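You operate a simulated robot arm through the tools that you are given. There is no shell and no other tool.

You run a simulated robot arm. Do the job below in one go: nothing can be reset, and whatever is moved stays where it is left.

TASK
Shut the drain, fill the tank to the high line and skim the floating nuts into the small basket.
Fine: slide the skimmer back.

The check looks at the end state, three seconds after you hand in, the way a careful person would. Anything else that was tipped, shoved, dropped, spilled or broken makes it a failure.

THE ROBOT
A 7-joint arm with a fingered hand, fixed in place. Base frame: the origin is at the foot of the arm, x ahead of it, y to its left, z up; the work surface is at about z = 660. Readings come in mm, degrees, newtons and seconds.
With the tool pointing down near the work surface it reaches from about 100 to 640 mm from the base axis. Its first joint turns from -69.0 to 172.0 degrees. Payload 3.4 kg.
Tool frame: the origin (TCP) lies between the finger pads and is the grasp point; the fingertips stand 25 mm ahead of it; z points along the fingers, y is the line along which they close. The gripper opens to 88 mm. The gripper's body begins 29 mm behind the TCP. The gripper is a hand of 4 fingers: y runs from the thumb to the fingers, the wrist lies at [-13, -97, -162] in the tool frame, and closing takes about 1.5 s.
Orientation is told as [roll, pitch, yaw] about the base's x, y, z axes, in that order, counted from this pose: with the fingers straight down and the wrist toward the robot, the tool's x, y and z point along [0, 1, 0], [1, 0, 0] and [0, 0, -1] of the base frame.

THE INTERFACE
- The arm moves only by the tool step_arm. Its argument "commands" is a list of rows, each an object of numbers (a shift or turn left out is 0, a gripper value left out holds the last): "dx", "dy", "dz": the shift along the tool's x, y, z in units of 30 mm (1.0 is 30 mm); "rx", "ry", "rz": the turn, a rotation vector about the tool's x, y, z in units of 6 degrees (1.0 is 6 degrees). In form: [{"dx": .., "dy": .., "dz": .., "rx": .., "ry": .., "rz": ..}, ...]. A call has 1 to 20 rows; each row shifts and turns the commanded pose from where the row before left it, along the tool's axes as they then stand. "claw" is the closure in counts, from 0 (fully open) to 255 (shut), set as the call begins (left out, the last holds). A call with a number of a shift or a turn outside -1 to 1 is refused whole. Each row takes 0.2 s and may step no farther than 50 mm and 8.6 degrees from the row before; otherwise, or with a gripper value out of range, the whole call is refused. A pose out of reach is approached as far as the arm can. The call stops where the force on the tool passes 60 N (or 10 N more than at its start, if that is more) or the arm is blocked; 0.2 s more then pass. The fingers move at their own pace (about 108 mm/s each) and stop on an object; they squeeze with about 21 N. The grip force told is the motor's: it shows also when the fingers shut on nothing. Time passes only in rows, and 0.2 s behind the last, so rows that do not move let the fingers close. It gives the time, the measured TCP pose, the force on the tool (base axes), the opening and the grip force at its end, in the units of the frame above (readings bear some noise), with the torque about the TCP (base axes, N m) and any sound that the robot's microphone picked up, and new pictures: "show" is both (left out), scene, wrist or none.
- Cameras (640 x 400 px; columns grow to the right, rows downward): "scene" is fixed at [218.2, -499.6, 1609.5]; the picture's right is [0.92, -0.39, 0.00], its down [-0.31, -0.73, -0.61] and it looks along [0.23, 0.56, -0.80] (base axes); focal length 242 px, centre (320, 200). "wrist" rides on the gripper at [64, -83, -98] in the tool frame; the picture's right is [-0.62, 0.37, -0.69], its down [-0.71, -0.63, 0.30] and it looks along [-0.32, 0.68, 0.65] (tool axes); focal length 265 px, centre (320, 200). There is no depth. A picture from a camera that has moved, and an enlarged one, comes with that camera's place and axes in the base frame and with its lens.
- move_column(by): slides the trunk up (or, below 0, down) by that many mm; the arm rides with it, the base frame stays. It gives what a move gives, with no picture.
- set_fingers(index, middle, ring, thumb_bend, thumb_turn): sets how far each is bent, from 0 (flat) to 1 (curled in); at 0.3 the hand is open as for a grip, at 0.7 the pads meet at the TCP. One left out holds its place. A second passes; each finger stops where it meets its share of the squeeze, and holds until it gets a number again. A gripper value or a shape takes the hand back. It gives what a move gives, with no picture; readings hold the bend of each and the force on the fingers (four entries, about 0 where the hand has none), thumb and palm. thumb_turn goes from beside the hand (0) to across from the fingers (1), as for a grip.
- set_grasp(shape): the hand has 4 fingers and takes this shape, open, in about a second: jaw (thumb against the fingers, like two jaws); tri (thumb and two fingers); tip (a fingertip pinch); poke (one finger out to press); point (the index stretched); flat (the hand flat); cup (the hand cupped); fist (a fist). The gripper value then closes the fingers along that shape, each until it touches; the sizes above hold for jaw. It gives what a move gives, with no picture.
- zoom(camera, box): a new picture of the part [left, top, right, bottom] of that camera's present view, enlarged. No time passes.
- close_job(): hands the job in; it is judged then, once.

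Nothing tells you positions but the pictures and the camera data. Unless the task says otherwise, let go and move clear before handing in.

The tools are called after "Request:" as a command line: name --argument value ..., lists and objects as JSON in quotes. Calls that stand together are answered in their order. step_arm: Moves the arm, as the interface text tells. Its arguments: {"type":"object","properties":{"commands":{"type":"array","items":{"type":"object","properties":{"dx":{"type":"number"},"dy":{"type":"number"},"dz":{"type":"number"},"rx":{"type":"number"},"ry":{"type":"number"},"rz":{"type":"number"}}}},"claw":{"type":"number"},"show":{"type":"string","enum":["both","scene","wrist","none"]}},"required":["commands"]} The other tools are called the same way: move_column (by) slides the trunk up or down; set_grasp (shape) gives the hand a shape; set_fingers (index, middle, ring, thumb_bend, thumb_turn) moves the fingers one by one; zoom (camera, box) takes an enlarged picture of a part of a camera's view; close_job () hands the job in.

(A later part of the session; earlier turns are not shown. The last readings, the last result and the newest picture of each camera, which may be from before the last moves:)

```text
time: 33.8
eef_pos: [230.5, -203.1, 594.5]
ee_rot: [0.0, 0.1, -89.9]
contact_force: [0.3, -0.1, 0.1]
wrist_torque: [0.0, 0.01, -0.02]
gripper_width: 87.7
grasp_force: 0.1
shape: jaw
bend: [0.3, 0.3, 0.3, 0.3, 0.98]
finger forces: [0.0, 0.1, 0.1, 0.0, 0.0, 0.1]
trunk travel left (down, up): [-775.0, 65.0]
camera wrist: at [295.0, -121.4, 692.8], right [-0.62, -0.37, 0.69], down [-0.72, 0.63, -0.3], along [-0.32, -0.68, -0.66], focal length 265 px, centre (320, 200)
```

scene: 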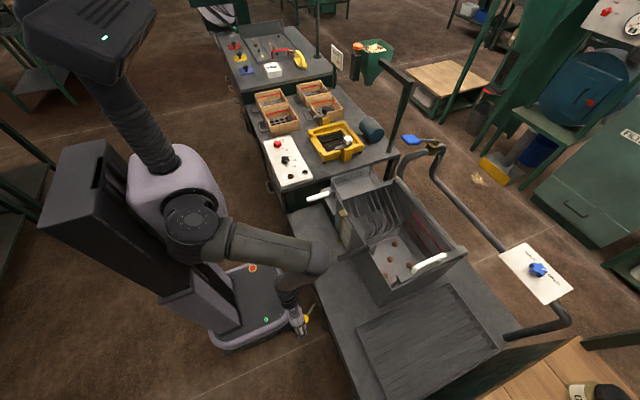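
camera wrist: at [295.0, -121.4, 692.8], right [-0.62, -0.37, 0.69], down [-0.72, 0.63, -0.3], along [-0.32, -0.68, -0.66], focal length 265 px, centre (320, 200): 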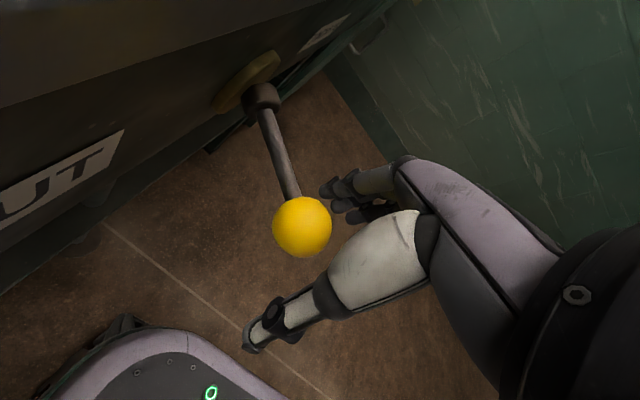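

The drain lever stays at SHUT on its own. Now I'll leave the same way I came: up clear of the ball, out toward -y, then higher.

Request:
step_arm --commands '[{"dz": -0.8}, {"dz": -0.8}, {"dz": -0.8}, {"dz": -0.8}, {"dx": 0.2, "dy": 0.95}, {"dx": 0.2, "dy": 0.95}, {"dx": 0.2, "dy": 0.95}, {"dx": 0.2, "dy": 0.95}, {"dx": 0.2, "dy": 0.95}, {"dz": -0.9}, {"dz": -0.9}, {"dz": -0.9}, {"dz": -0.9}, {"dz": -0.9}, {"dz": -0.9}]' --show "scene"

```text
time: 37.0
eef_pos: [259.5, -347.0, 853.5]
ee_rot: [0.0, 0.0, -90.1]
contact_force: [0.1, 0.0, -0.4]
wrist_torque: [0.02, 0.0, 0.0]
gripper_width: 88.0
grasp_force: 0.0
shape: jaw
bend: [0.3, 0.3, 0.3, 0.3, 0.98]
finger forces: [0.0, 0.0, 0.0, 0.0, 0.0, 0.0]
trunk travel left (down, up): [-775.0, 65.0]
```

scene: 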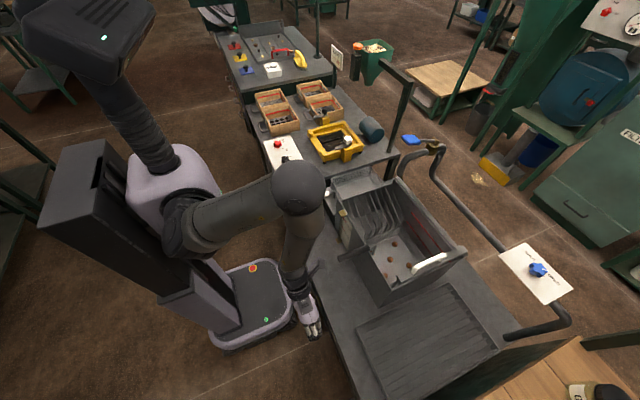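

Request:
step_arm --commands '[{"dx": 0.8}, {"dx": 0.8}, {"dz": -0.8}, {"dz": -0.8}, {"dz": -0.8}, {"dz": -0.8}, {"dz": -0.8}, {"dz": -0.8}, {"dz": -0.8}]' --show "scene"

```text
time: 39.0
eef_pos: [307.1, -344.4, 1021.2]
ee_rot: [-0.1, 0.0, -90.1]
contact_force: [0.0, 0.6, -1.1]
wrist_torque: [-0.01, 0.01, -0.05]
gripper_width: 88.0
grasp_force: 0.1
shape: jaw
bend: [0.3, 0.3, 0.3, 0.3, 0.98]
finger forces: [0.0, 0.0, 0.1, 0.0, 0.0, 0.0]
trunk travel left (down, up): [-775.0, 65.0]
```

scene: 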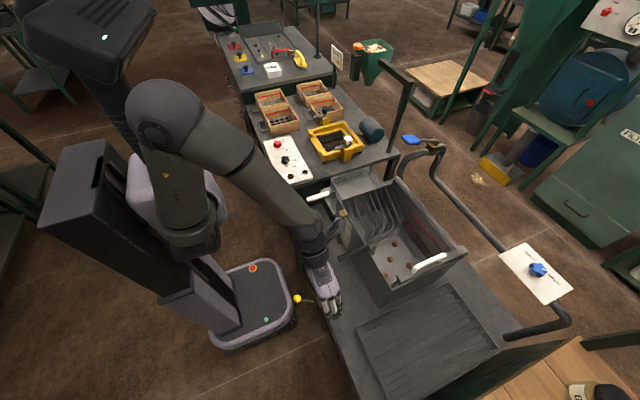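

The drain lever shows as thrown to SHUT and the elbow is now up and left. Next I'll move out over the bench at height and turn the hand back to face forward for the blue paddle.

Request:
step_arm --commands '[{"dx": 0.8, "dy": -0.6, "dz": -0.5}, {"dx": 0.8, "dy": -0.6, "dz": -0.5}, {"dx": 0.8, "dy": -0.6, "dz": -0.5}, {"dx": 0.8, "dy": -0.6, "dz": -0.5}, {"dx": 0.4, "dy": -0.6, "dz": -0.5}, {"rz": -1}, {"rz": -1}, {"rz": -1}, {"rz": -1}, {"rz": -1}, {"rz": -1}, {"rz": -1}, {"rz": -1}]' --show "scene"

```text
time: 41.8
eef_pos: [416.8, -257.8, 1097.6]
ee_rot: [0.0, 0.1, -41.9]
contact_force: [0.7, 0.1, -0.4]
wrist_torque: [-0.01, 0.0, 0.01]
gripper_width: 87.9
grasp_force: 0.2
shape: jaw
bend: [0.3, 0.3, 0.3, 0.3, 0.98]
finger forces: [0.0, 0.0, 0.0, 0.0, 0.1, 0.0]
trunk travel left (down, up): [-775.0, 65.0]
```

scene: 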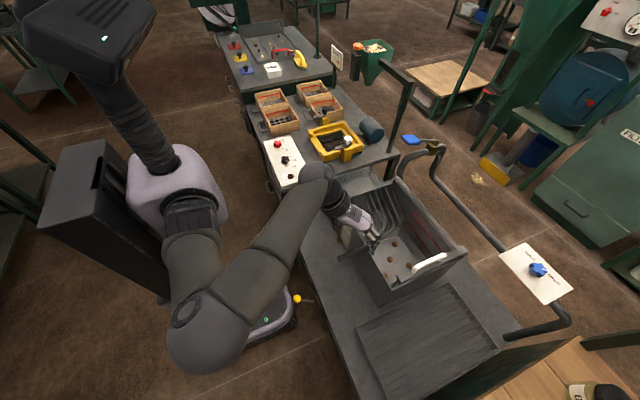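

Request:
step_arm --commands '[{"rz": -1}, {"rz": -1}, {"rz": -1}, {"rz": -1}, {"rz": -1}, {"rz": -1}, {"rz": -1}, {"dx": 0.9, "dz": -0.3}, {"dx": 0.9, "dz": -0.3}, {"dx": 0.9, "dz": -0.3}, {"dx": 0.9, "dz": -0.3}, {"dx": 0.9, "dz": -0.3}, {"dx": 0.9, "dz": -0.3}]' --show "both"

```text
time: 44.6
eef_pos: [416.1, -93.4, 1149.7]
ee_rot: [0.1, 0.0, 0.0]
contact_force: [1.3, 1.0, 0.3]
wrist_torque: [-0.02, -0.01, 0.01]
gripper_width: 87.7
grasp_force: 0.1
shape: jaw
bend: [0.3, 0.3, 0.3, 0.3, 0.98]
finger forces: [0.0, 0.1, 0.0, 0.0, 0.1, 0.0]
trunk travel left (down, up): [-775.0, 65.0]
camera wrist: at [333.9, -30.6, 1248.6], right [0.37, -0.62, 0.69], down [-0.63, -0.71, -0.3], along [0.68, -0.32, -0.65], focal length 265 px, centre (320, 200)
```

scene: 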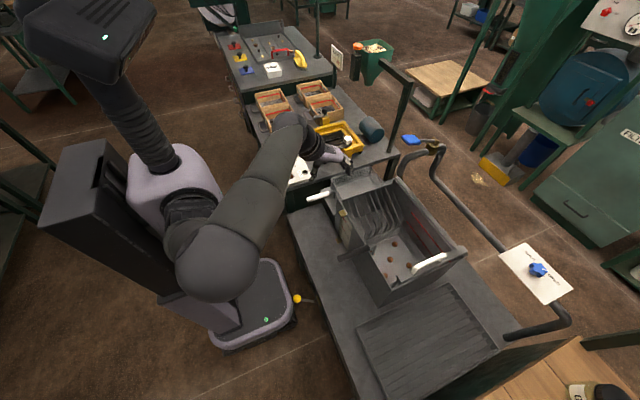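
wrist: 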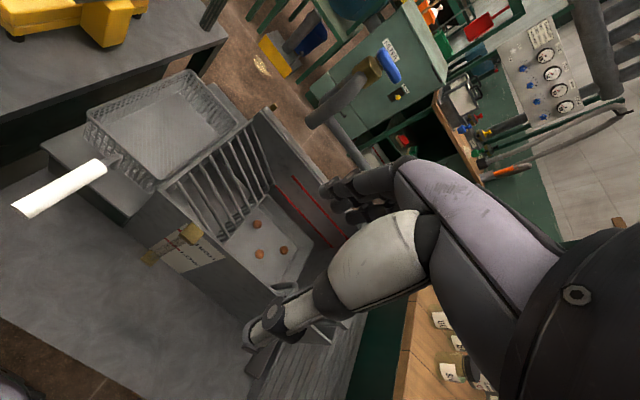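

Request:
zoom --camera "wrist" --box '[290, 30, 450, 130]'

Request:
zoom --camera "scene" --box '[385, 120, 455, 190]'

Request:
zoom --camera "wrist" --box '[130, 150, 350, 290]'

```text
4.00 times, centred on (370, 80) of wrist
camera zoom: at [333.9, -30.6, 1248.6], right [0.37, -0.62, 0.69], down [-0.63, -0.71, -0.3], along [0.68, -0.32, -0.65], focal length 1062 px, centre (120, 680)
```

zoom: 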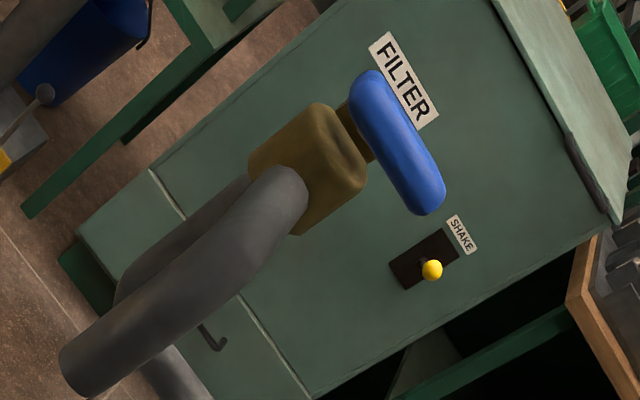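

```text
5.71 times, centred on (420, 155) of scene
camera zoom: at [218.2, -499.6, 1609.5], right [0.92, -0.39, 0.0], down [-0.31, -0.73, -0.61], along [0.23, 0.56, -0.8], focal length 1385 px, centre (-251, 457)
```

zoom: 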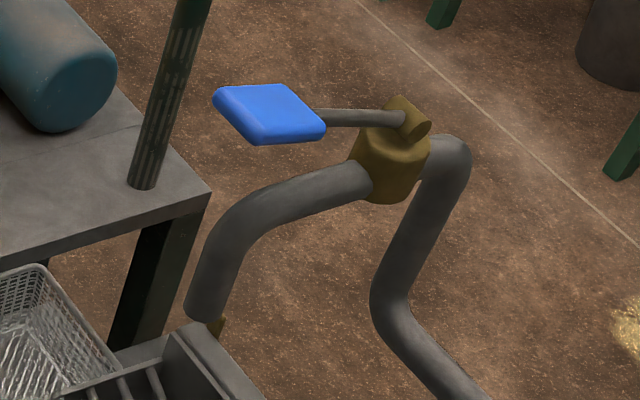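

```text
2.86 times, centred on (240, 220) of wrist
camera zoom: at [333.9, -30.6, 1248.6], right [0.37, -0.62, 0.69], down [-0.63, -0.71, -0.3], along [0.68, -0.32, -0.65], focal length 758 px, centre (549, 143)
```

zoom: 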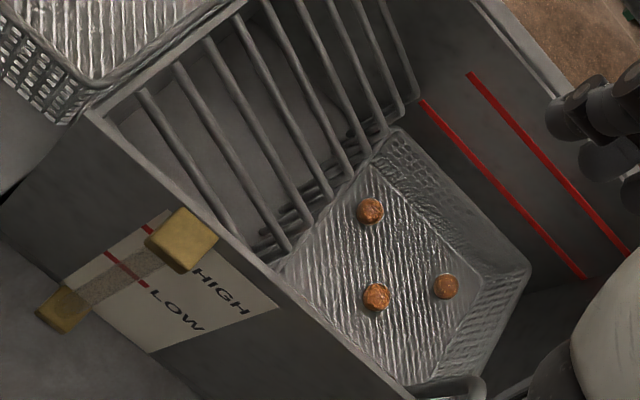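

The paddle lever hinges about a horizontal axis at about [801, -69, 1104]. Its pad spans x 658–719 and y -99 to -45, near z 1142. I'll move out in front of it and pitch the hand so the fingers point forward, able to straddle the pad from above and below.

Request:
step_arm --commands '[{"dx": 0.14, "dy": 0.85}, {"dx": 0.14, "dy": 0.85}, {"dx": 0.14, "dy": 0.85}, {"dx": 0.14, "dy": 0.85}, {"dx": 0.14, "dy": 0.85}, {"rx": -1}, {"rx": -1}, {"rx": -1}, {"rx": -1}, {"rx": -1}, {"rx": -1}, {"rx": -1}]' --show "both"

```text
time: 47.2
eef_pos: [544.1, -74.2, 1150.9]
ee_rot: [0.1, -42.1, -0.1]
contact_force: [-0.1, 0.1, -0.5]
wrist_torque: [-0.05, -0.01, 0.01]
gripper_width: 87.8
grasp_force: 0.1
shape: jaw
bend: [0.3, 0.3, 0.3, 0.3, 0.98]
finger forces: [0.0, 0.0, 0.1, 0.1, 0.1, 0.0]
trunk travel left (down, up): [-775.0, 65.0]
camera wrist: at [416.6, -11.0, 1167.2], right [-0.19, -0.62, 0.76], down [-0.26, -0.71, -0.65], along [0.95, -0.32, -0.03], focal length 265 px, centre (320, 200)
```

scene: 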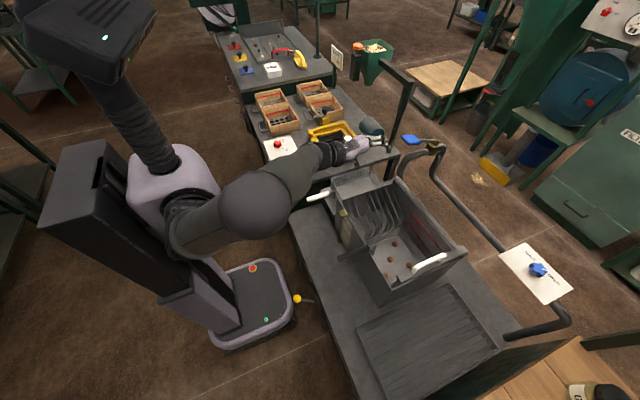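
wrist: 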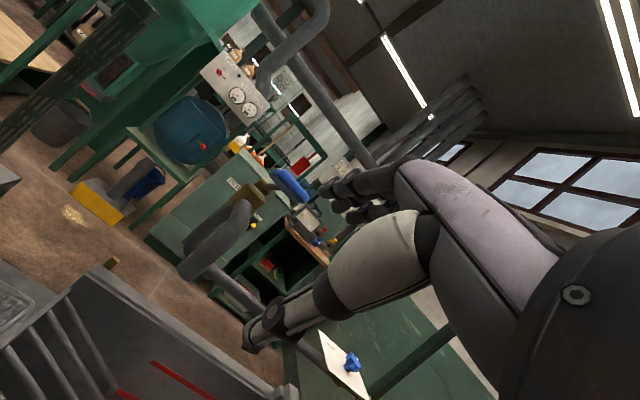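

Request:
step_arm --commands '[{"rx": -1}, {"rx": -1}, {"rx": -1}, {"rx": -1}, {"rx": -1}, {"rx": -1}, {"dy": 0.88, "dz": -0.19, "dx": 0.07}, {"dz": 0.8}, {"dz": 0.8}]' --show "both"

```text
time: 49.2
eef_pos: [592.4, -73.2, 1168.3]
ee_rot: [0.3, -78.0, -0.2]
contact_force: [-0.1, 0.1, 0.3]
wrist_torque: [0.0, -0.01, 0.01]
gripper_width: 87.6
grasp_force: 0.0
shape: jaw
bend: [0.3, 0.3, 0.3, 0.3, 0.98]
finger forces: [0.0, 0.1, 0.1, 0.0, 0.0, 0.0]
trunk travel left (down, up): [-775.0, 65.0]
camera wrist: at [478.3, -8.9, 1106.0], right [-0.6, -0.62, 0.5], down [0.17, -0.71, -0.68], along [0.78, -0.33, 0.53], focal length 265 px, centre (320, 200)
```

scene: 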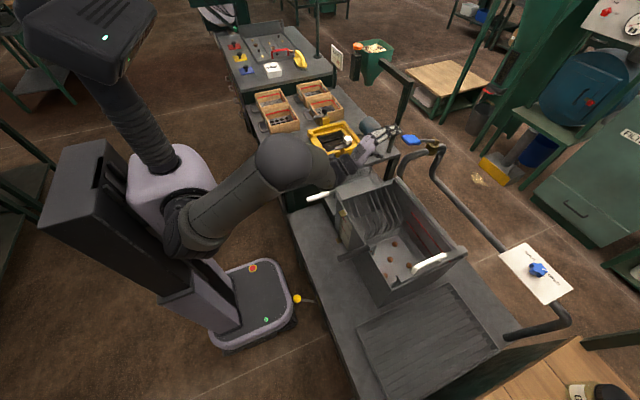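
wrist: 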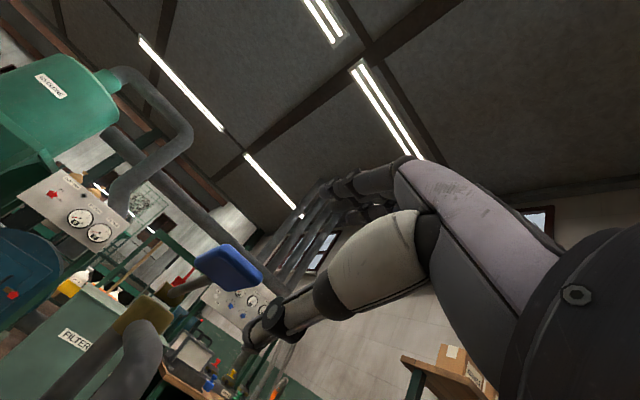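

Request:
zoom --camera "scene" --box '[340, 100, 460, 180]'

Request:
zoom --camera "wrist" --box '[100, 180, 420, 400]'

```text
5.00 times, centred on (400, 140) of scene
camera zoom: at [218.2, -499.6, 1609.5], right [0.92, -0.39, 0.0], down [-0.31, -0.73, -0.61], along [0.23, 0.56, -0.8], focal length 1212 px, centre (-80, 500)
```

zoom: 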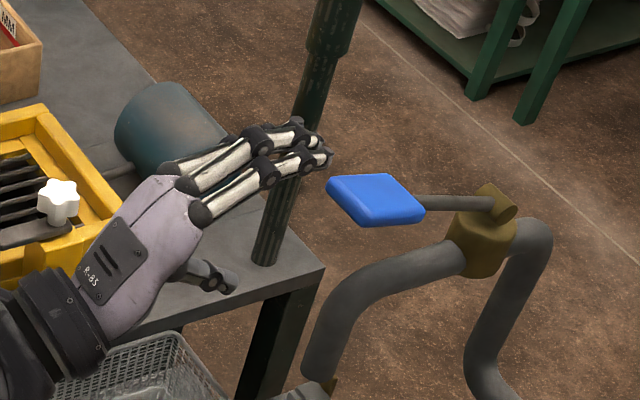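

```text
1.82 times, centred on (260, 290) of wrist
camera zoom: at [478.3, -8.9, 1106.0], right [-0.6, -0.62, 0.5], down [0.17, -0.71, -0.68], along [0.78, -0.33, 0.53], focal length 483 px, centre (429, 36)
```

zoom: 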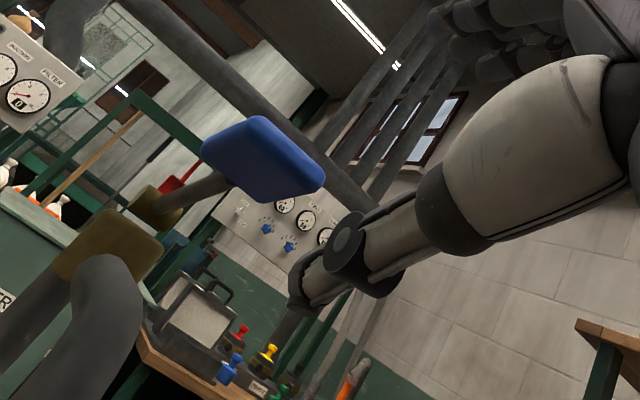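

The pad is straight ahead, between the upper fingers and the lower thumb. I'll advance about 55 mm so the fingertips overlap its near edge.

Request:
step_arm --commands '[{"dz": 0.6}, {"dz": 0.6}, {"dz": 0.6}]' --show "both"

Request:
zoom --camera "scene" --box '[340, 100, 460, 180]'

```text
time: 50.0
eef_pos: [643.9, -71.4, 1156.4]
ee_rot: [0.2, -77.9, -0.2]
contact_force: [0.7, 0.3, -0.9]
wrist_torque: [0.03, 0.0, 0.0]
gripper_width: 88.0
grasp_force: 0.0
shape: jaw
bend: [0.3, 0.3, 0.3, 0.3, 0.98]
finger forces: [0.1, 0.0, 0.0, 0.0, 0.1, 0.1]
trunk travel left (down, up): [-775.0, 65.0]
camera wrist: at [531.5, -8.9, 1094.1], right [-0.6, -0.62, 0.5], down [0.17, -0.71, -0.68], along [0.78, -0.33, 0.53], focal length 265 px, centre (320, 200)
```

scene: 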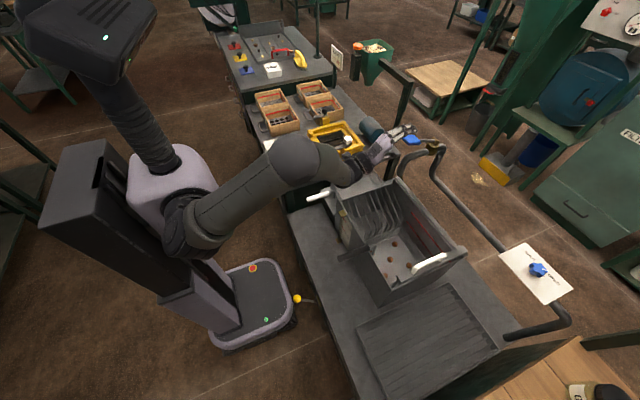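
wrist: 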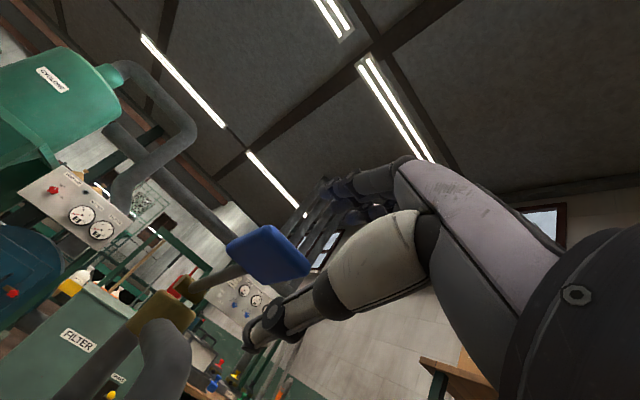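

```text
5.00 times, centred on (400, 140) of scene
camera zoom: at [218.2, -499.6, 1609.5], right [0.92, -0.39, 0.0], down [-0.31, -0.73, -0.61], along [0.23, 0.56, -0.8], focal length 1212 px, centre (-80, 500)
```

zoom: 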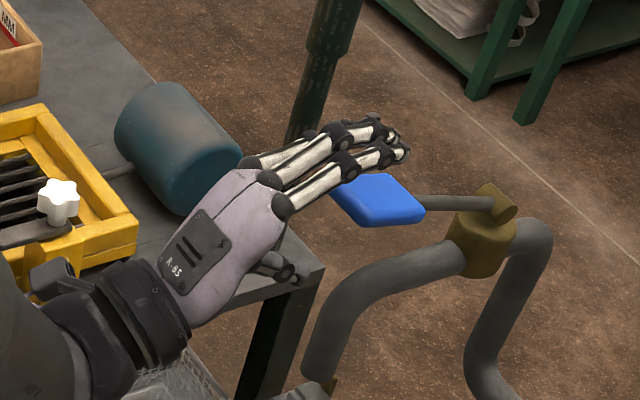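

The fingers are above the pad and the thumb below it. I'll narrow the gap somewhat without squeezing, so I can move the lever both ways with little slack.

Request:
step_arm --commands '[{"dx": 0}, {"dx": 0}, {"dx": 0}]' --claw 130 --show "wrist"

Request:
zoom --camera "scene" --box '[340, 100, 460, 180]'

Request:
zoom --camera "scene" --box '[330, 190, 470, 280]'

```text
time: 50.8
eef_pos: [644.8, -71.4, 1156.2]
ee_rot: [0.2, -78.0, -0.2]
contact_force: [0.0, 0.5, 0.3]
wrist_torque: [0.0, 0.01, 0.03]
gripper_width: 43.8
grasp_force: 0.1
shape: jaw
bend: [0.74, 0.45, 0.41, 0.69, 1.0]
finger forces: [0.1, 0.1, 0.0, 0.0, 0.0, 0.1]
trunk travel left (down, up): [-775.0, 65.0]
camera wrist: at [530.5, -8.9, 1094.5], right [-0.6, -0.62, 0.5], down [0.17, -0.71, -0.68], along [0.78, -0.33, 0.53], focal length 265 px, centre (320, 200)
```

wrist: 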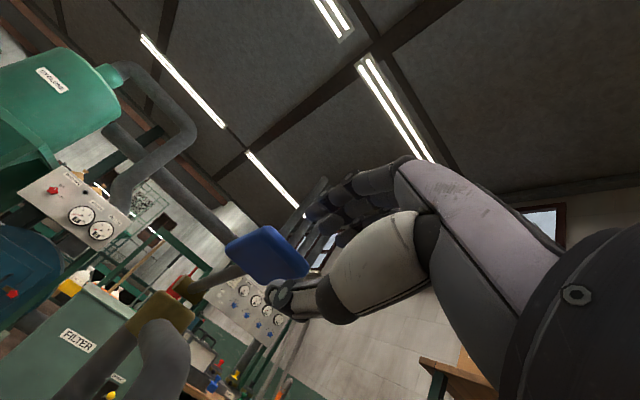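

```text
5.00 times, centred on (400, 140) of scene
camera zoom: at [218.2, -499.6, 1609.5], right [0.92, -0.39, 0.0], down [-0.31, -0.73, -0.61], along [0.23, 0.56, -0.8], focal length 1212 px, centre (-80, 500)
```

zoom: 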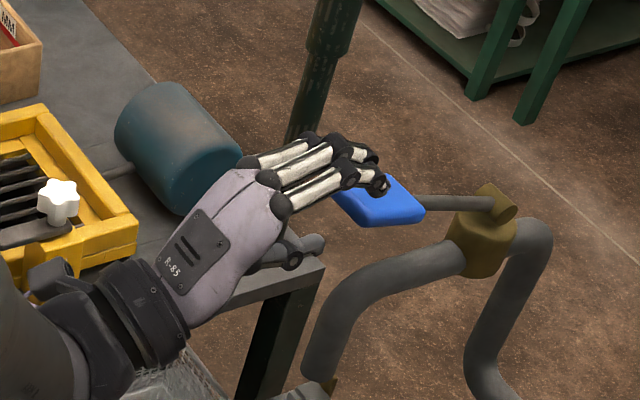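

```text
4.44 times, centred on (400, 235) of scene
camera zoom: at [218.2, -499.6, 1609.5], right [0.92, -0.39, 0.0], down [-0.31, -0.73, -0.61], along [0.23, 0.56, -0.8], focal length 1077 px, centre (-36, 44)
```

zoom: 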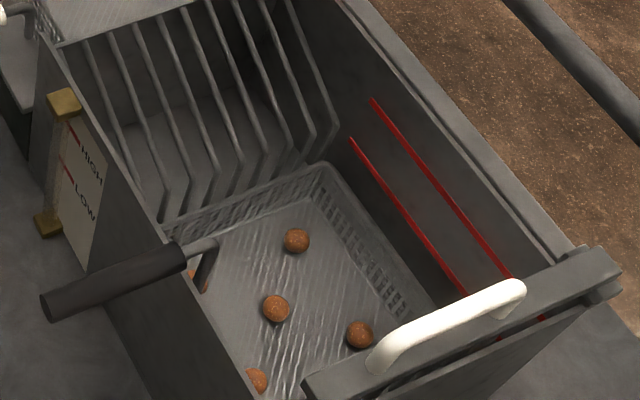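

Request:
step_arm --commands '[{"dy": -0.4, "dz": 0.08}, {"dy": -0.4, "dz": 0.08}]' --show "none"

Request:
zoom --camera "scene" --box '[340, 100, 460, 180]'

```text
time: 51.4
eef_pos: [642.0, -71.9, 1133.6]
ee_rot: [0.3, -78.1, -0.4]
contact_force: [-0.7, -1.3, 1.8]
wrist_torque: [0.04, -0.08, -0.01]
gripper_width: 44.5
grasp_force: 0.1
shape: jaw
bend: [0.74, 0.44, 0.41, 0.69, 1.0]
finger forces: [0.6, 0.8, 0.1, 0.0, 0.0, 0.1]
trunk travel left (down, up): [-775.0, 65.0]
```

```text
5.00 times, centred on (400, 140) of scene
camera zoom: at [218.2, -499.6, 1609.5], right [0.92, -0.39, 0.0], down [-0.31, -0.73, -0.61], along [0.23, 0.56, -0.8], focal length 1212 px, centre (-80, 500)
```

zoom: 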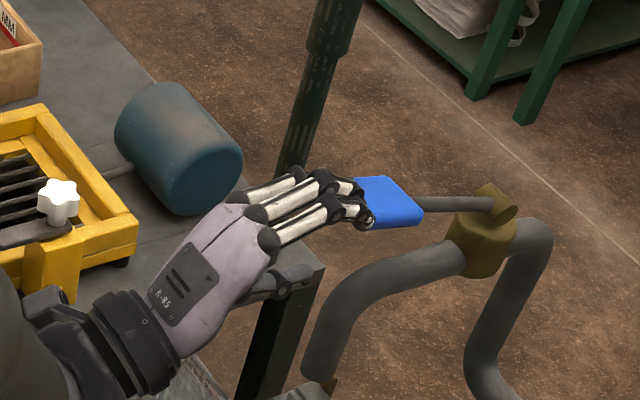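

Request:
step_arm --commands '[{"dy": -0.36, "dz": 0.25}, {"dy": -0.36, "dz": 0.25}]' --show "none"

Request:
zoom --camera "scene" --box '[340, 100, 460, 180]'

Request:
zoom --camera "scene" --box '[330, 190, 470, 280]'

```text
time: 52.0
eef_pos: [652.4, -71.7, 1108.4]
ee_rot: [0.3, -78.1, -0.3]
contact_force: [-1.3, -1.0, 2.5]
wrist_torque: [0.01, -0.09, 0.02]
gripper_width: 45.3
grasp_force: 0.0
shape: jaw
bend: [0.74, 0.43, 0.41, 0.69, 1.0]
finger forces: [1.5, 1.5, 0.0, 0.0, 0.0, 0.1]
trunk travel left (down, up): [-775.0, 65.0]
```

```text
5.00 times, centred on (400, 140) of scene
camera zoom: at [218.2, -499.6, 1609.5], right [0.92, -0.39, 0.0], down [-0.31, -0.73, -0.61], along [0.23, 0.56, -0.8], focal length 1212 px, centre (-80, 500)
```

zoom: 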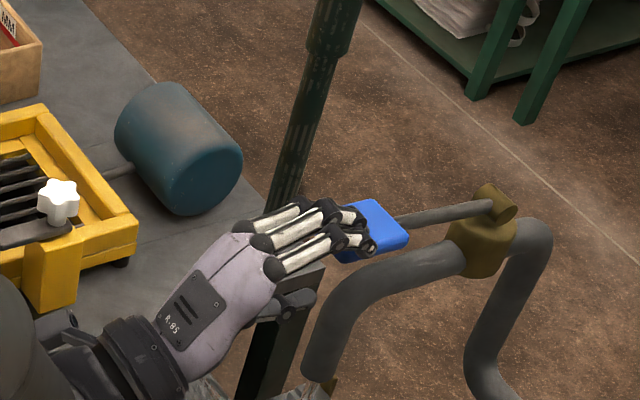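

```text
4.44 times, centred on (400, 235) of scene
camera zoom: at [218.2, -499.6, 1609.5], right [0.92, -0.39, 0.0], down [-0.31, -0.73, -0.61], along [0.23, 0.56, -0.8], focal length 1077 px, centre (-36, 44)
```

zoom: 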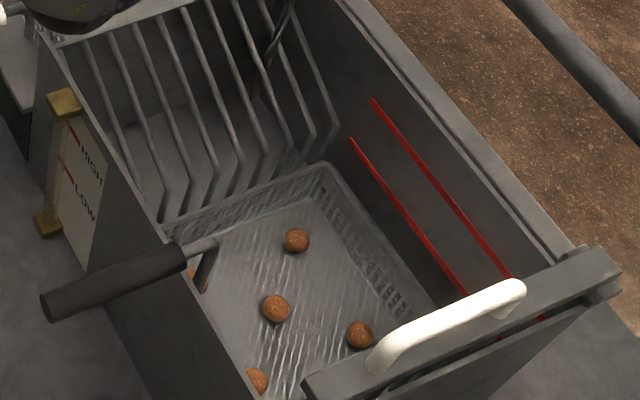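

The lever is moving down easily and a thin stream is appearing below the spout. I'll press a little further and watch the tank.

Request:
step_arm --commands '[{"dy": -0.36, "dz": 0.15}]' --show "scene"

Request:
zoom --camera "scene" --box '[340, 120, 460, 200]'

Request:
zoom --camera "scene" --box '[330, 190, 470, 280]'

```text
time: 52.4
eef_pos: [653.3, -71.7, 1096.6]
ee_rot: [0.4, -78.1, -0.2]
contact_force: [-3.2, 0.4, 4.9]
wrist_torque: [0.01, -0.17, 0.02]
gripper_width: 45.3
grasp_force: 0.0
shape: jaw
bend: [0.74, 0.43, 0.41, 0.69, 1.0]
finger forces: [1.8, 2.1, 0.1, 0.1, 0.0, 0.0]
trunk travel left (down, up): [-775.0, 65.0]
```

scene: 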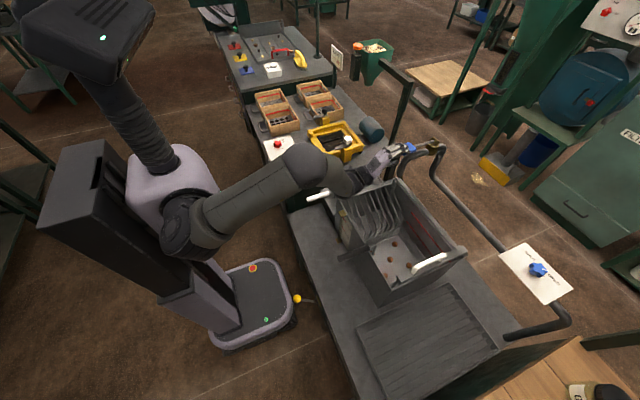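

```text
5.00 times, centred on (400, 160) of scene
camera zoom: at [218.2, -499.6, 1609.5], right [0.92, -0.39, 0.0], down [-0.31, -0.73, -0.61], along [0.23, 0.56, -0.8], focal length 1212 px, centre (-80, 400)
```

zoom: 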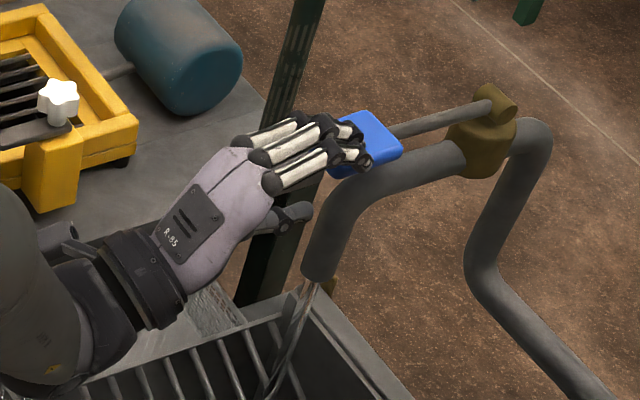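

```text
4.44 times, centred on (400, 235) of scene
camera zoom: at [218.2, -499.6, 1609.5], right [0.92, -0.39, 0.0], down [-0.31, -0.73, -0.61], along [0.23, 0.56, -0.8], focal length 1077 px, centre (-36, 44)
```

zoom: 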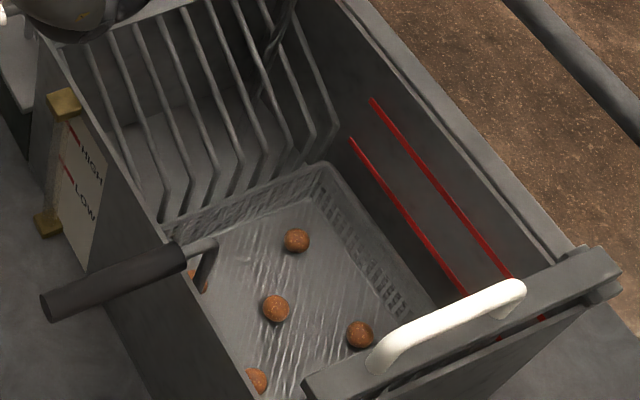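

Water is running from the spout. I'll hold the lever and check the level regularly.

Request:
step_arm --commands '[{"dx": 0}, {"dx": 0}, {"dx": 0}, {"dx": 0}, {"dx": 0}]' --show "none"

Request:
zoom --camera "scene" --box '[330, 190, 470, 280]'

```text
time: 53.6
eef_pos: [654.5, -72.6, 1097.1]
ee_rot: [0.3, -78.0, -0.2]
contact_force: [-2.4, -0.3, 4.5]
wrist_torque: [-0.04, -0.15, 0.03]
gripper_width: 45.3
grasp_force: 0.0
shape: jaw
bend: [0.74, 0.43, 0.41, 0.69, 1.0]
finger forces: [1.9, 2.1, 0.0, 0.0, 0.1, 0.0]
trunk travel left (down, up): [-775.0, 65.0]
```

```text
4.44 times, centred on (400, 235) of scene
camera zoom: at [218.2, -499.6, 1609.5], right [0.92, -0.39, 0.0], down [-0.31, -0.73, -0.61], along [0.23, 0.56, -0.8], focal length 1077 px, centre (-36, 44)
```

zoom: 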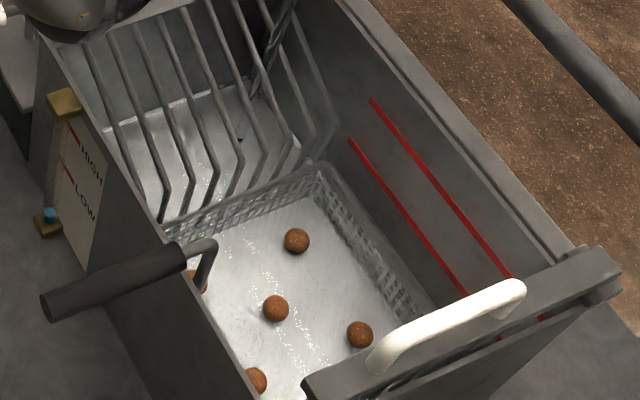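

The blue float in the sight gauge has appeared at the bottom. I'll keep holding in measured intervals.

Request:
step_arm --commands '[{"dx": 0}, {"dx": 0}, {"dx": 0}, {"dx": 0}, {"dx": 0}, {"dx": 0}, {"dx": 0}, {"dx": 0}, {"dx": 0}]' --show "none"

Request:
zoom --camera "scene" --box '[330, 190, 470, 280]'

```text
time: 55.6
eef_pos: [654.1, -71.7, 1097.3]
ee_rot: [0.2, -78.0, -0.2]
contact_force: [-2.7, -0.4, 3.4]
wrist_torque: [0.01, -0.16, -0.04]
gripper_width: 45.1
grasp_force: 0.1
shape: jaw
bend: [0.74, 0.43, 0.41, 0.69, 1.0]
finger forces: [1.9, 2.2, 0.1, 0.1, 0.0, 0.1]
trunk travel left (down, up): [-775.0, 65.0]
```

```text
4.44 times, centred on (400, 235) of scene
camera zoom: at [218.2, -499.6, 1609.5], right [0.92, -0.39, 0.0], down [-0.31, -0.73, -0.61], along [0.23, 0.56, -0.8], focal length 1077 px, centre (-36, 44)
```

zoom: 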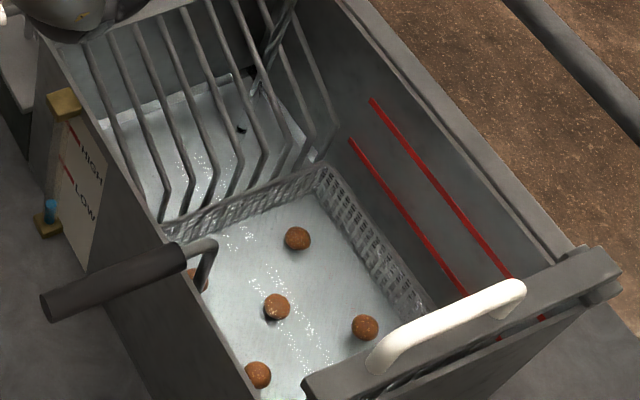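

Request:
zoom --camera "scene" --box '[328, 203, 360, 245]'

Request:
zoom --camera "scene" --box '[365, 220, 429, 290]'

Request:
zoom --camera "scene" --box '[340, 130, 460, 210]'

```text
9.52 times, centred on (344, 224) of scene
camera zoom: at [218.2, -499.6, 1609.5], right [0.92, -0.39, 0.0], down [-0.31, -0.73, -0.61], along [0.23, 0.56, -0.8], focal length 2309 px, centre (91, -29)
```

zoom: 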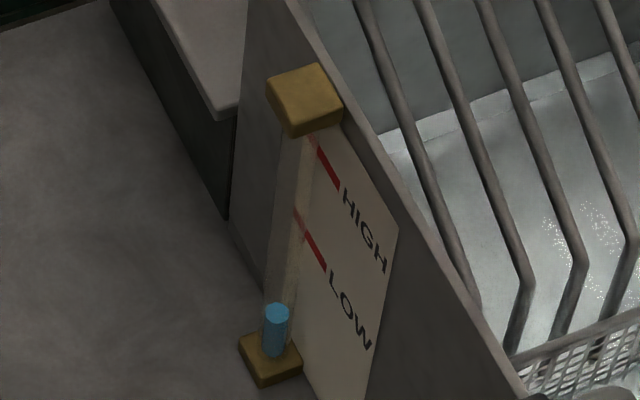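

```text
5.71 times, centred on (397, 255) of scene
camera zoom: at [218.2, -499.6, 1609.5], right [0.92, -0.39, 0.0], down [-0.31, -0.73, -0.61], along [0.23, 0.56, -0.8], focal length 1385 px, centre (-120, -114)
```

zoom: 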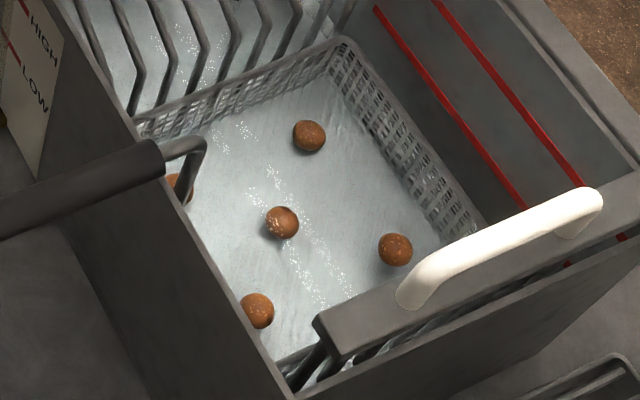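

```text
5.00 times, centred on (400, 170) of scene
camera zoom: at [218.2, -499.6, 1609.5], right [0.92, -0.39, 0.0], down [-0.31, -0.73, -0.61], along [0.23, 0.56, -0.8], focal length 1212 px, centre (-80, 350)
```

zoom: 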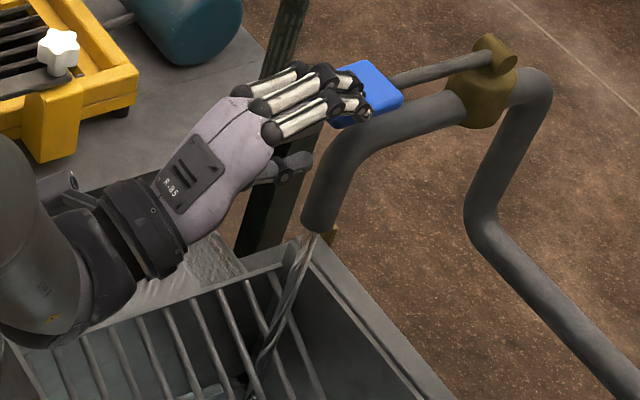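

The gauge reads clearly: the column top is well below LOW. I'll hold for another few seconds.

Request:
step_arm --commands '[{"dx": 0}, {"dx": 0}, {"dx": 0}, {"dx": 0}, {"dx": 0}, {"dx": 0}, {"dx": 0}, {"dx": 0}, {"dx": 0}, {"dx": 0}, {"dx": 0}, {"dx": 0}, {"dx": 0}, {"dx": 0}]' --show "none"

Request:
zoom --camera "scene" --box '[328, 203, 360, 245]'

Request:
zoom --camera "scene" --box '[330, 190, 470, 280]'

```text
time: 58.6
eef_pos: [653.2, -72.1, 1097.1]
ee_rot: [0.1, -77.9, -0.1]
contact_force: [-3.0, 0.5, 4.1]
wrist_torque: [-0.01, -0.13, -0.02]
gripper_width: 45.2
grasp_force: 0.1
shape: jaw
bend: [0.74, 0.43, 0.41, 0.69, 1.0]
finger forces: [1.8, 2.1, 0.1, 0.0, 0.1, 0.0]
trunk travel left (down, up): [-775.0, 65.0]
```

```text
9.52 times, centred on (344, 224) of scene
camera zoom: at [218.2, -499.6, 1609.5], right [0.92, -0.39, 0.0], down [-0.31, -0.73, -0.61], along [0.23, 0.56, -0.8], focal length 2309 px, centre (91, -29)
```

zoom: 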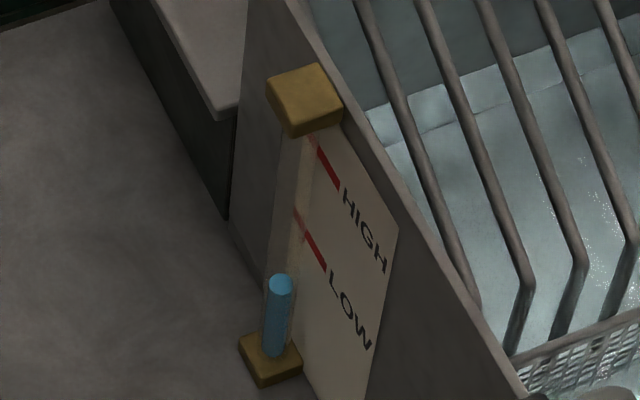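

```text
4.44 times, centred on (400, 235) of scene
camera zoom: at [218.2, -499.6, 1609.5], right [0.92, -0.39, 0.0], down [-0.31, -0.73, -0.61], along [0.23, 0.56, -0.8], focal length 1077 px, centre (-36, 44)
```

zoom: 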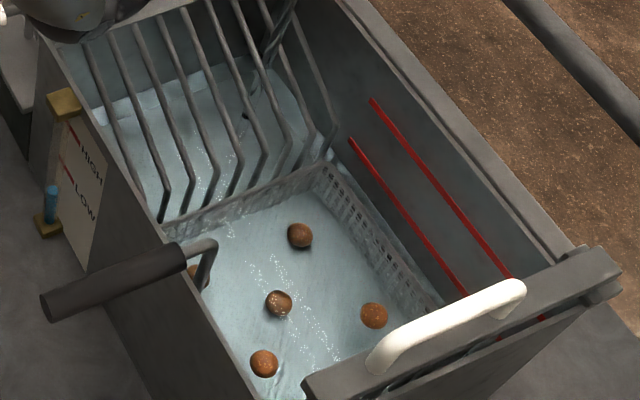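

The column rises about 10 px/s in this view and HIGH is about 140 px higher, so roughly 14 s remain. I'll hold in 4 s blocks.

Request:
step_arm --commands '[{"dx": 0}, {"dx": 0}, {"dx": 0}, {"dx": 0}, {"dx": 0}, {"dx": 0}, {"dx": 0}, {"dx": 0}, {"dx": 0}, {"dx": 0}, {"dx": 0}, {"dx": 0}, {"dx": 0}, {"dx": 0}, {"dx": 0}, {"dx": 0}, {"dx": 0}, {"dx": 0}, {"dx": 0}, {"dx": 0}]' --show "none"

Request:
zoom --camera "scene" --box '[328, 203, 360, 245]'

Request:
zoom --camera "scene" --box '[330, 190, 470, 280]'

```text
time: 62.8
eef_pos: [653.8, -72.5, 1098.3]
ee_rot: [0.2, -78.0, -0.1]
contact_force: [-3.2, -0.4, 4.4]
wrist_torque: [-0.02, -0.17, -0.01]
gripper_width: 45.4
grasp_force: 0.0
shape: jaw
bend: [0.74, 0.43, 0.41, 0.69, 1.0]
finger forces: [1.8, 2.1, 0.1, 0.0, 0.0, 0.0]
trunk travel left (down, up): [-775.0, 65.0]
```

```text
9.52 times, centred on (344, 224) of scene
camera zoom: at [218.2, -499.6, 1609.5], right [0.92, -0.39, 0.0], down [-0.31, -0.73, -0.61], along [0.23, 0.56, -0.8], focal length 2309 px, centre (91, -29)
```

zoom: 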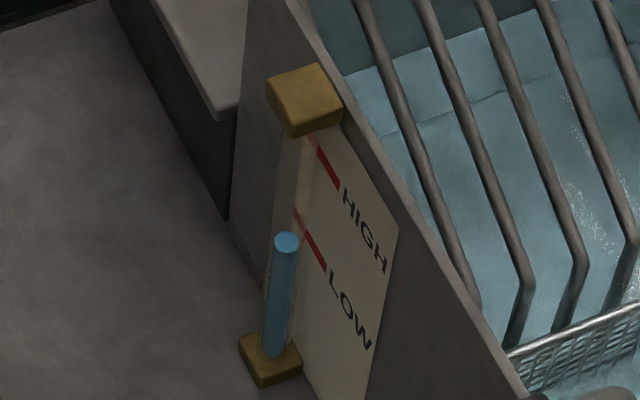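

```text
4.44 times, centred on (400, 235) of scene
camera zoom: at [218.2, -499.6, 1609.5], right [0.92, -0.39, 0.0], down [-0.31, -0.73, -0.61], along [0.23, 0.56, -0.8], focal length 1077 px, centre (-36, 44)
```

zoom: 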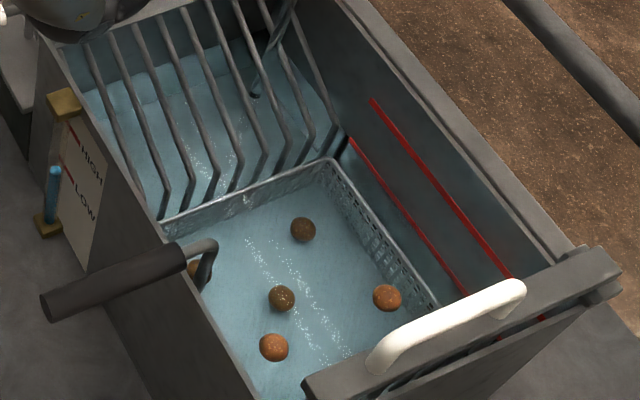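

Two nuts are floating up and others stay submerged. The level is just under LOW, so I'll continue.

Request:
step_arm --commands '[{"dx": 0}, {"dx": 0}, {"dx": 0}, {"dx": 0}, {"dx": 0}, {"dx": 0}, {"dx": 0}, {"dx": 0}, {"dx": 0}, {"dx": 0}, {"dx": 0}, {"dx": 0}, {"dx": 0}, {"dx": 0}, {"dx": 0}, {"dx": 0}, {"dx": 0}, {"dx": 0}, {"dx": 0}, {"dx": 0}]' --show "none"

Request:
zoom --camera "scene" --box '[328, 203, 360, 245]'

Request:
zoom --camera "scene" --box '[330, 190, 470, 280]'

```text
time: 67.0
eef_pos: [653.6, -71.4, 1096.4]
ee_rot: [0.2, -78.0, -0.1]
contact_force: [-1.6, -0.3, 3.1]
wrist_torque: [0.04, -0.09, 0.01]
gripper_width: 45.2
grasp_force: 0.1
shape: jaw
bend: [0.74, 0.43, 0.41, 0.69, 1.0]
finger forces: [1.8, 2.1, 0.1, 0.0, 0.0, 0.1]
trunk travel left (down, up): [-775.0, 65.0]
```

```text
9.52 times, centred on (344, 224) of scene
camera zoom: at [218.2, -499.6, 1609.5], right [0.92, -0.39, 0.0], down [-0.31, -0.73, -0.61], along [0.23, 0.56, -0.8], focal length 2309 px, centre (91, -29)
```

zoom: 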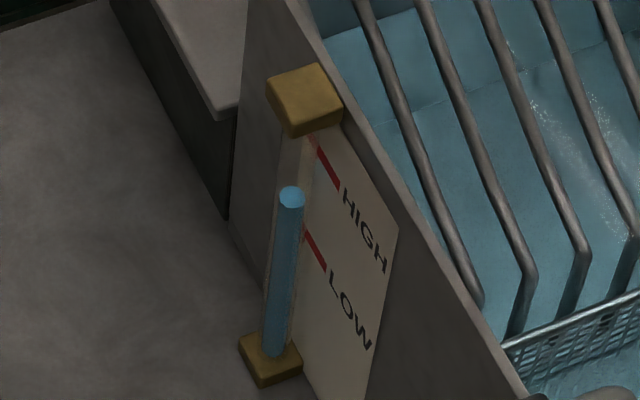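

```text
4.44 times, centred on (400, 235) of scene
camera zoom: at [218.2, -499.6, 1609.5], right [0.92, -0.39, 0.0], down [-0.31, -0.73, -0.61], along [0.23, 0.56, -0.8], focal length 1077 px, centre (-36, 44)
```

zoom: 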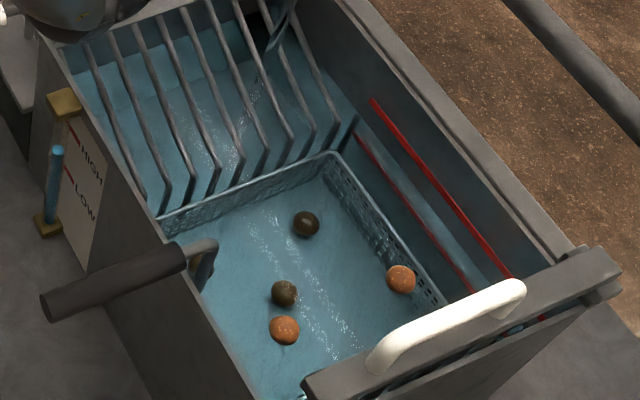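

The level is past LOW, but parallax makes the gauge hard to read exactly. I'll check the waterline against the red lines on the far inner wall before letting any more time pass.

Request:
zoom --camera "scene" --box '[395, 200, 459, 268]'

Request:
zoom --camera "scene" --box '[400, 205, 432, 230]'

Request:
zoom --camera "scene" --box '[335, 208, 355, 226]'

```text
5.88 times, centred on (427, 234) of scene
camera zoom: at [218.2, -499.6, 1609.5], right [0.92, -0.39, 0.0], down [-0.31, -0.73, -0.61], along [0.23, 0.56, -0.8], focal length 1426 px, centre (-309, 0)
```

zoom: 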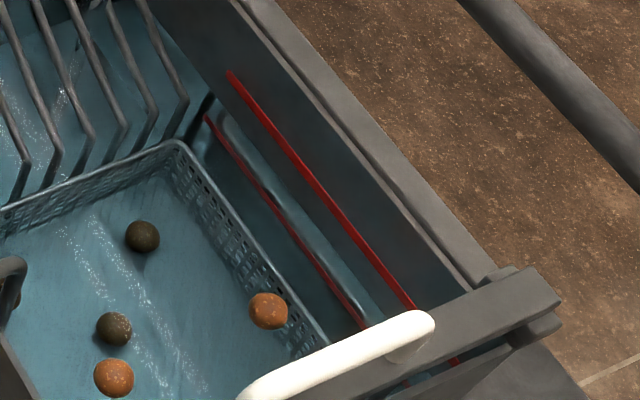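

```text
16.00 times, centred on (416, 218) of scene
camera zoom: at [218.2, -499.6, 1609.5], right [0.92, -0.39, 0.0], down [-0.31, -0.73, -0.61], along [0.23, 0.56, -0.8], focal length 3878 px, centre (-1216, -80)
```

zoom: 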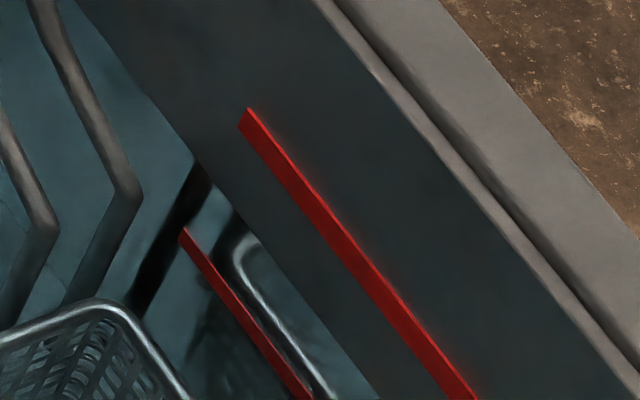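

```text
16.00 times, centred on (345, 217) of scene
camera zoom: at [218.2, -499.6, 1609.5], right [0.92, -0.39, 0.0], down [-0.31, -0.73, -0.61], along [0.23, 0.56, -0.8], focal length 3878 px, centre (-80, -72)
```

zoom: 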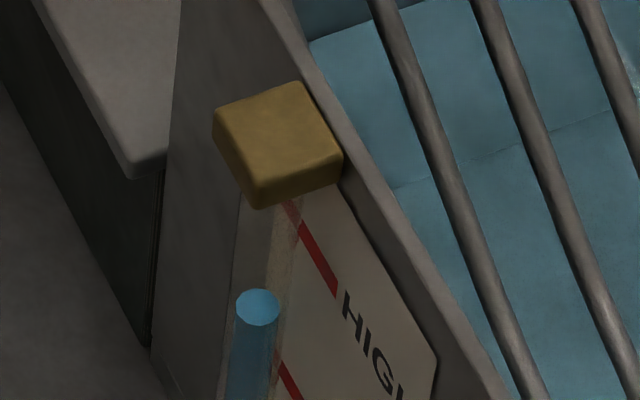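

On the far wall the waterline is about 25–28 mm below the HIGH line and rises about 8 mm/s. I'll hold a little under 2 s more and re-measure.

Request:
step_arm --commands '[{"dx": 0}, {"dx": 0}, {"dx": 0}, {"dx": 0}, {"dx": 0}, {"dx": 0}, {"dx": 0}]' --show "none"

Request:
zoom --camera "scene" --box '[400, 205, 432, 230]'

Request:
zoom --camera "scene" --box '[335, 208, 355, 226]'

Request:
zoom --camera "scene" --box '[340, 130, 460, 210]'

```text
time: 68.6
eef_pos: [655.1, -71.9, 1097.2]
ee_rot: [0.2, -78.0, -0.2]
contact_force: [-2.1, 0.1, 3.8]
wrist_torque: [-0.01, -0.15, -0.01]
gripper_width: 45.1
grasp_force: 0.0
shape: jaw
bend: [0.74, 0.43, 0.41, 0.69, 1.0]
finger forces: [1.8, 2.1, 0.1, 0.0, 0.0, 0.0]
trunk travel left (down, up): [-775.0, 65.0]
```

```text
16.00 times, centred on (416, 218) of scene
camera zoom: at [218.2, -499.6, 1609.5], right [0.92, -0.39, 0.0], down [-0.31, -0.73, -0.61], along [0.23, 0.56, -0.8], focal length 3878 px, centre (-1216, -80)
```

zoom: 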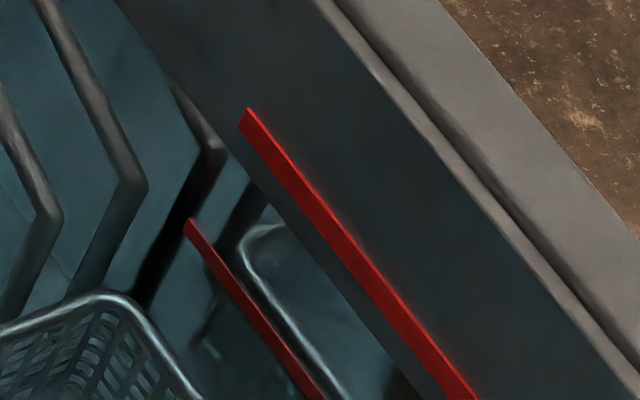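

```text
16.00 times, centred on (345, 217) of scene
camera zoom: at [218.2, -499.6, 1609.5], right [0.92, -0.39, 0.0], down [-0.31, -0.73, -0.61], along [0.23, 0.56, -0.8], focal length 3878 px, centre (-80, -72)
```

zoom: 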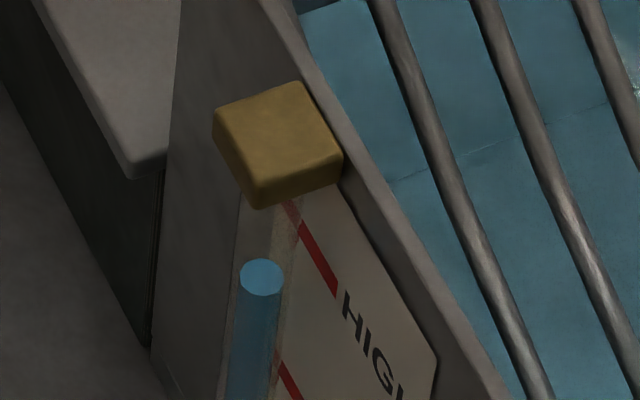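

```text
5.00 times, centred on (400, 170) of scene
camera zoom: at [218.2, -499.6, 1609.5], right [0.92, -0.39, 0.0], down [-0.31, -0.73, -0.61], along [0.23, 0.56, -0.8], focal length 1212 px, centre (-80, 350)
```

zoom: 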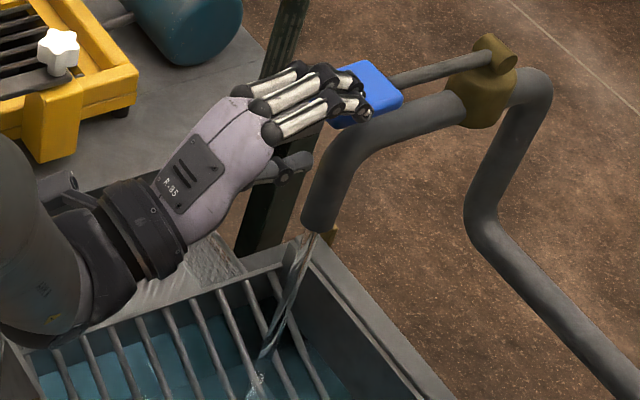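

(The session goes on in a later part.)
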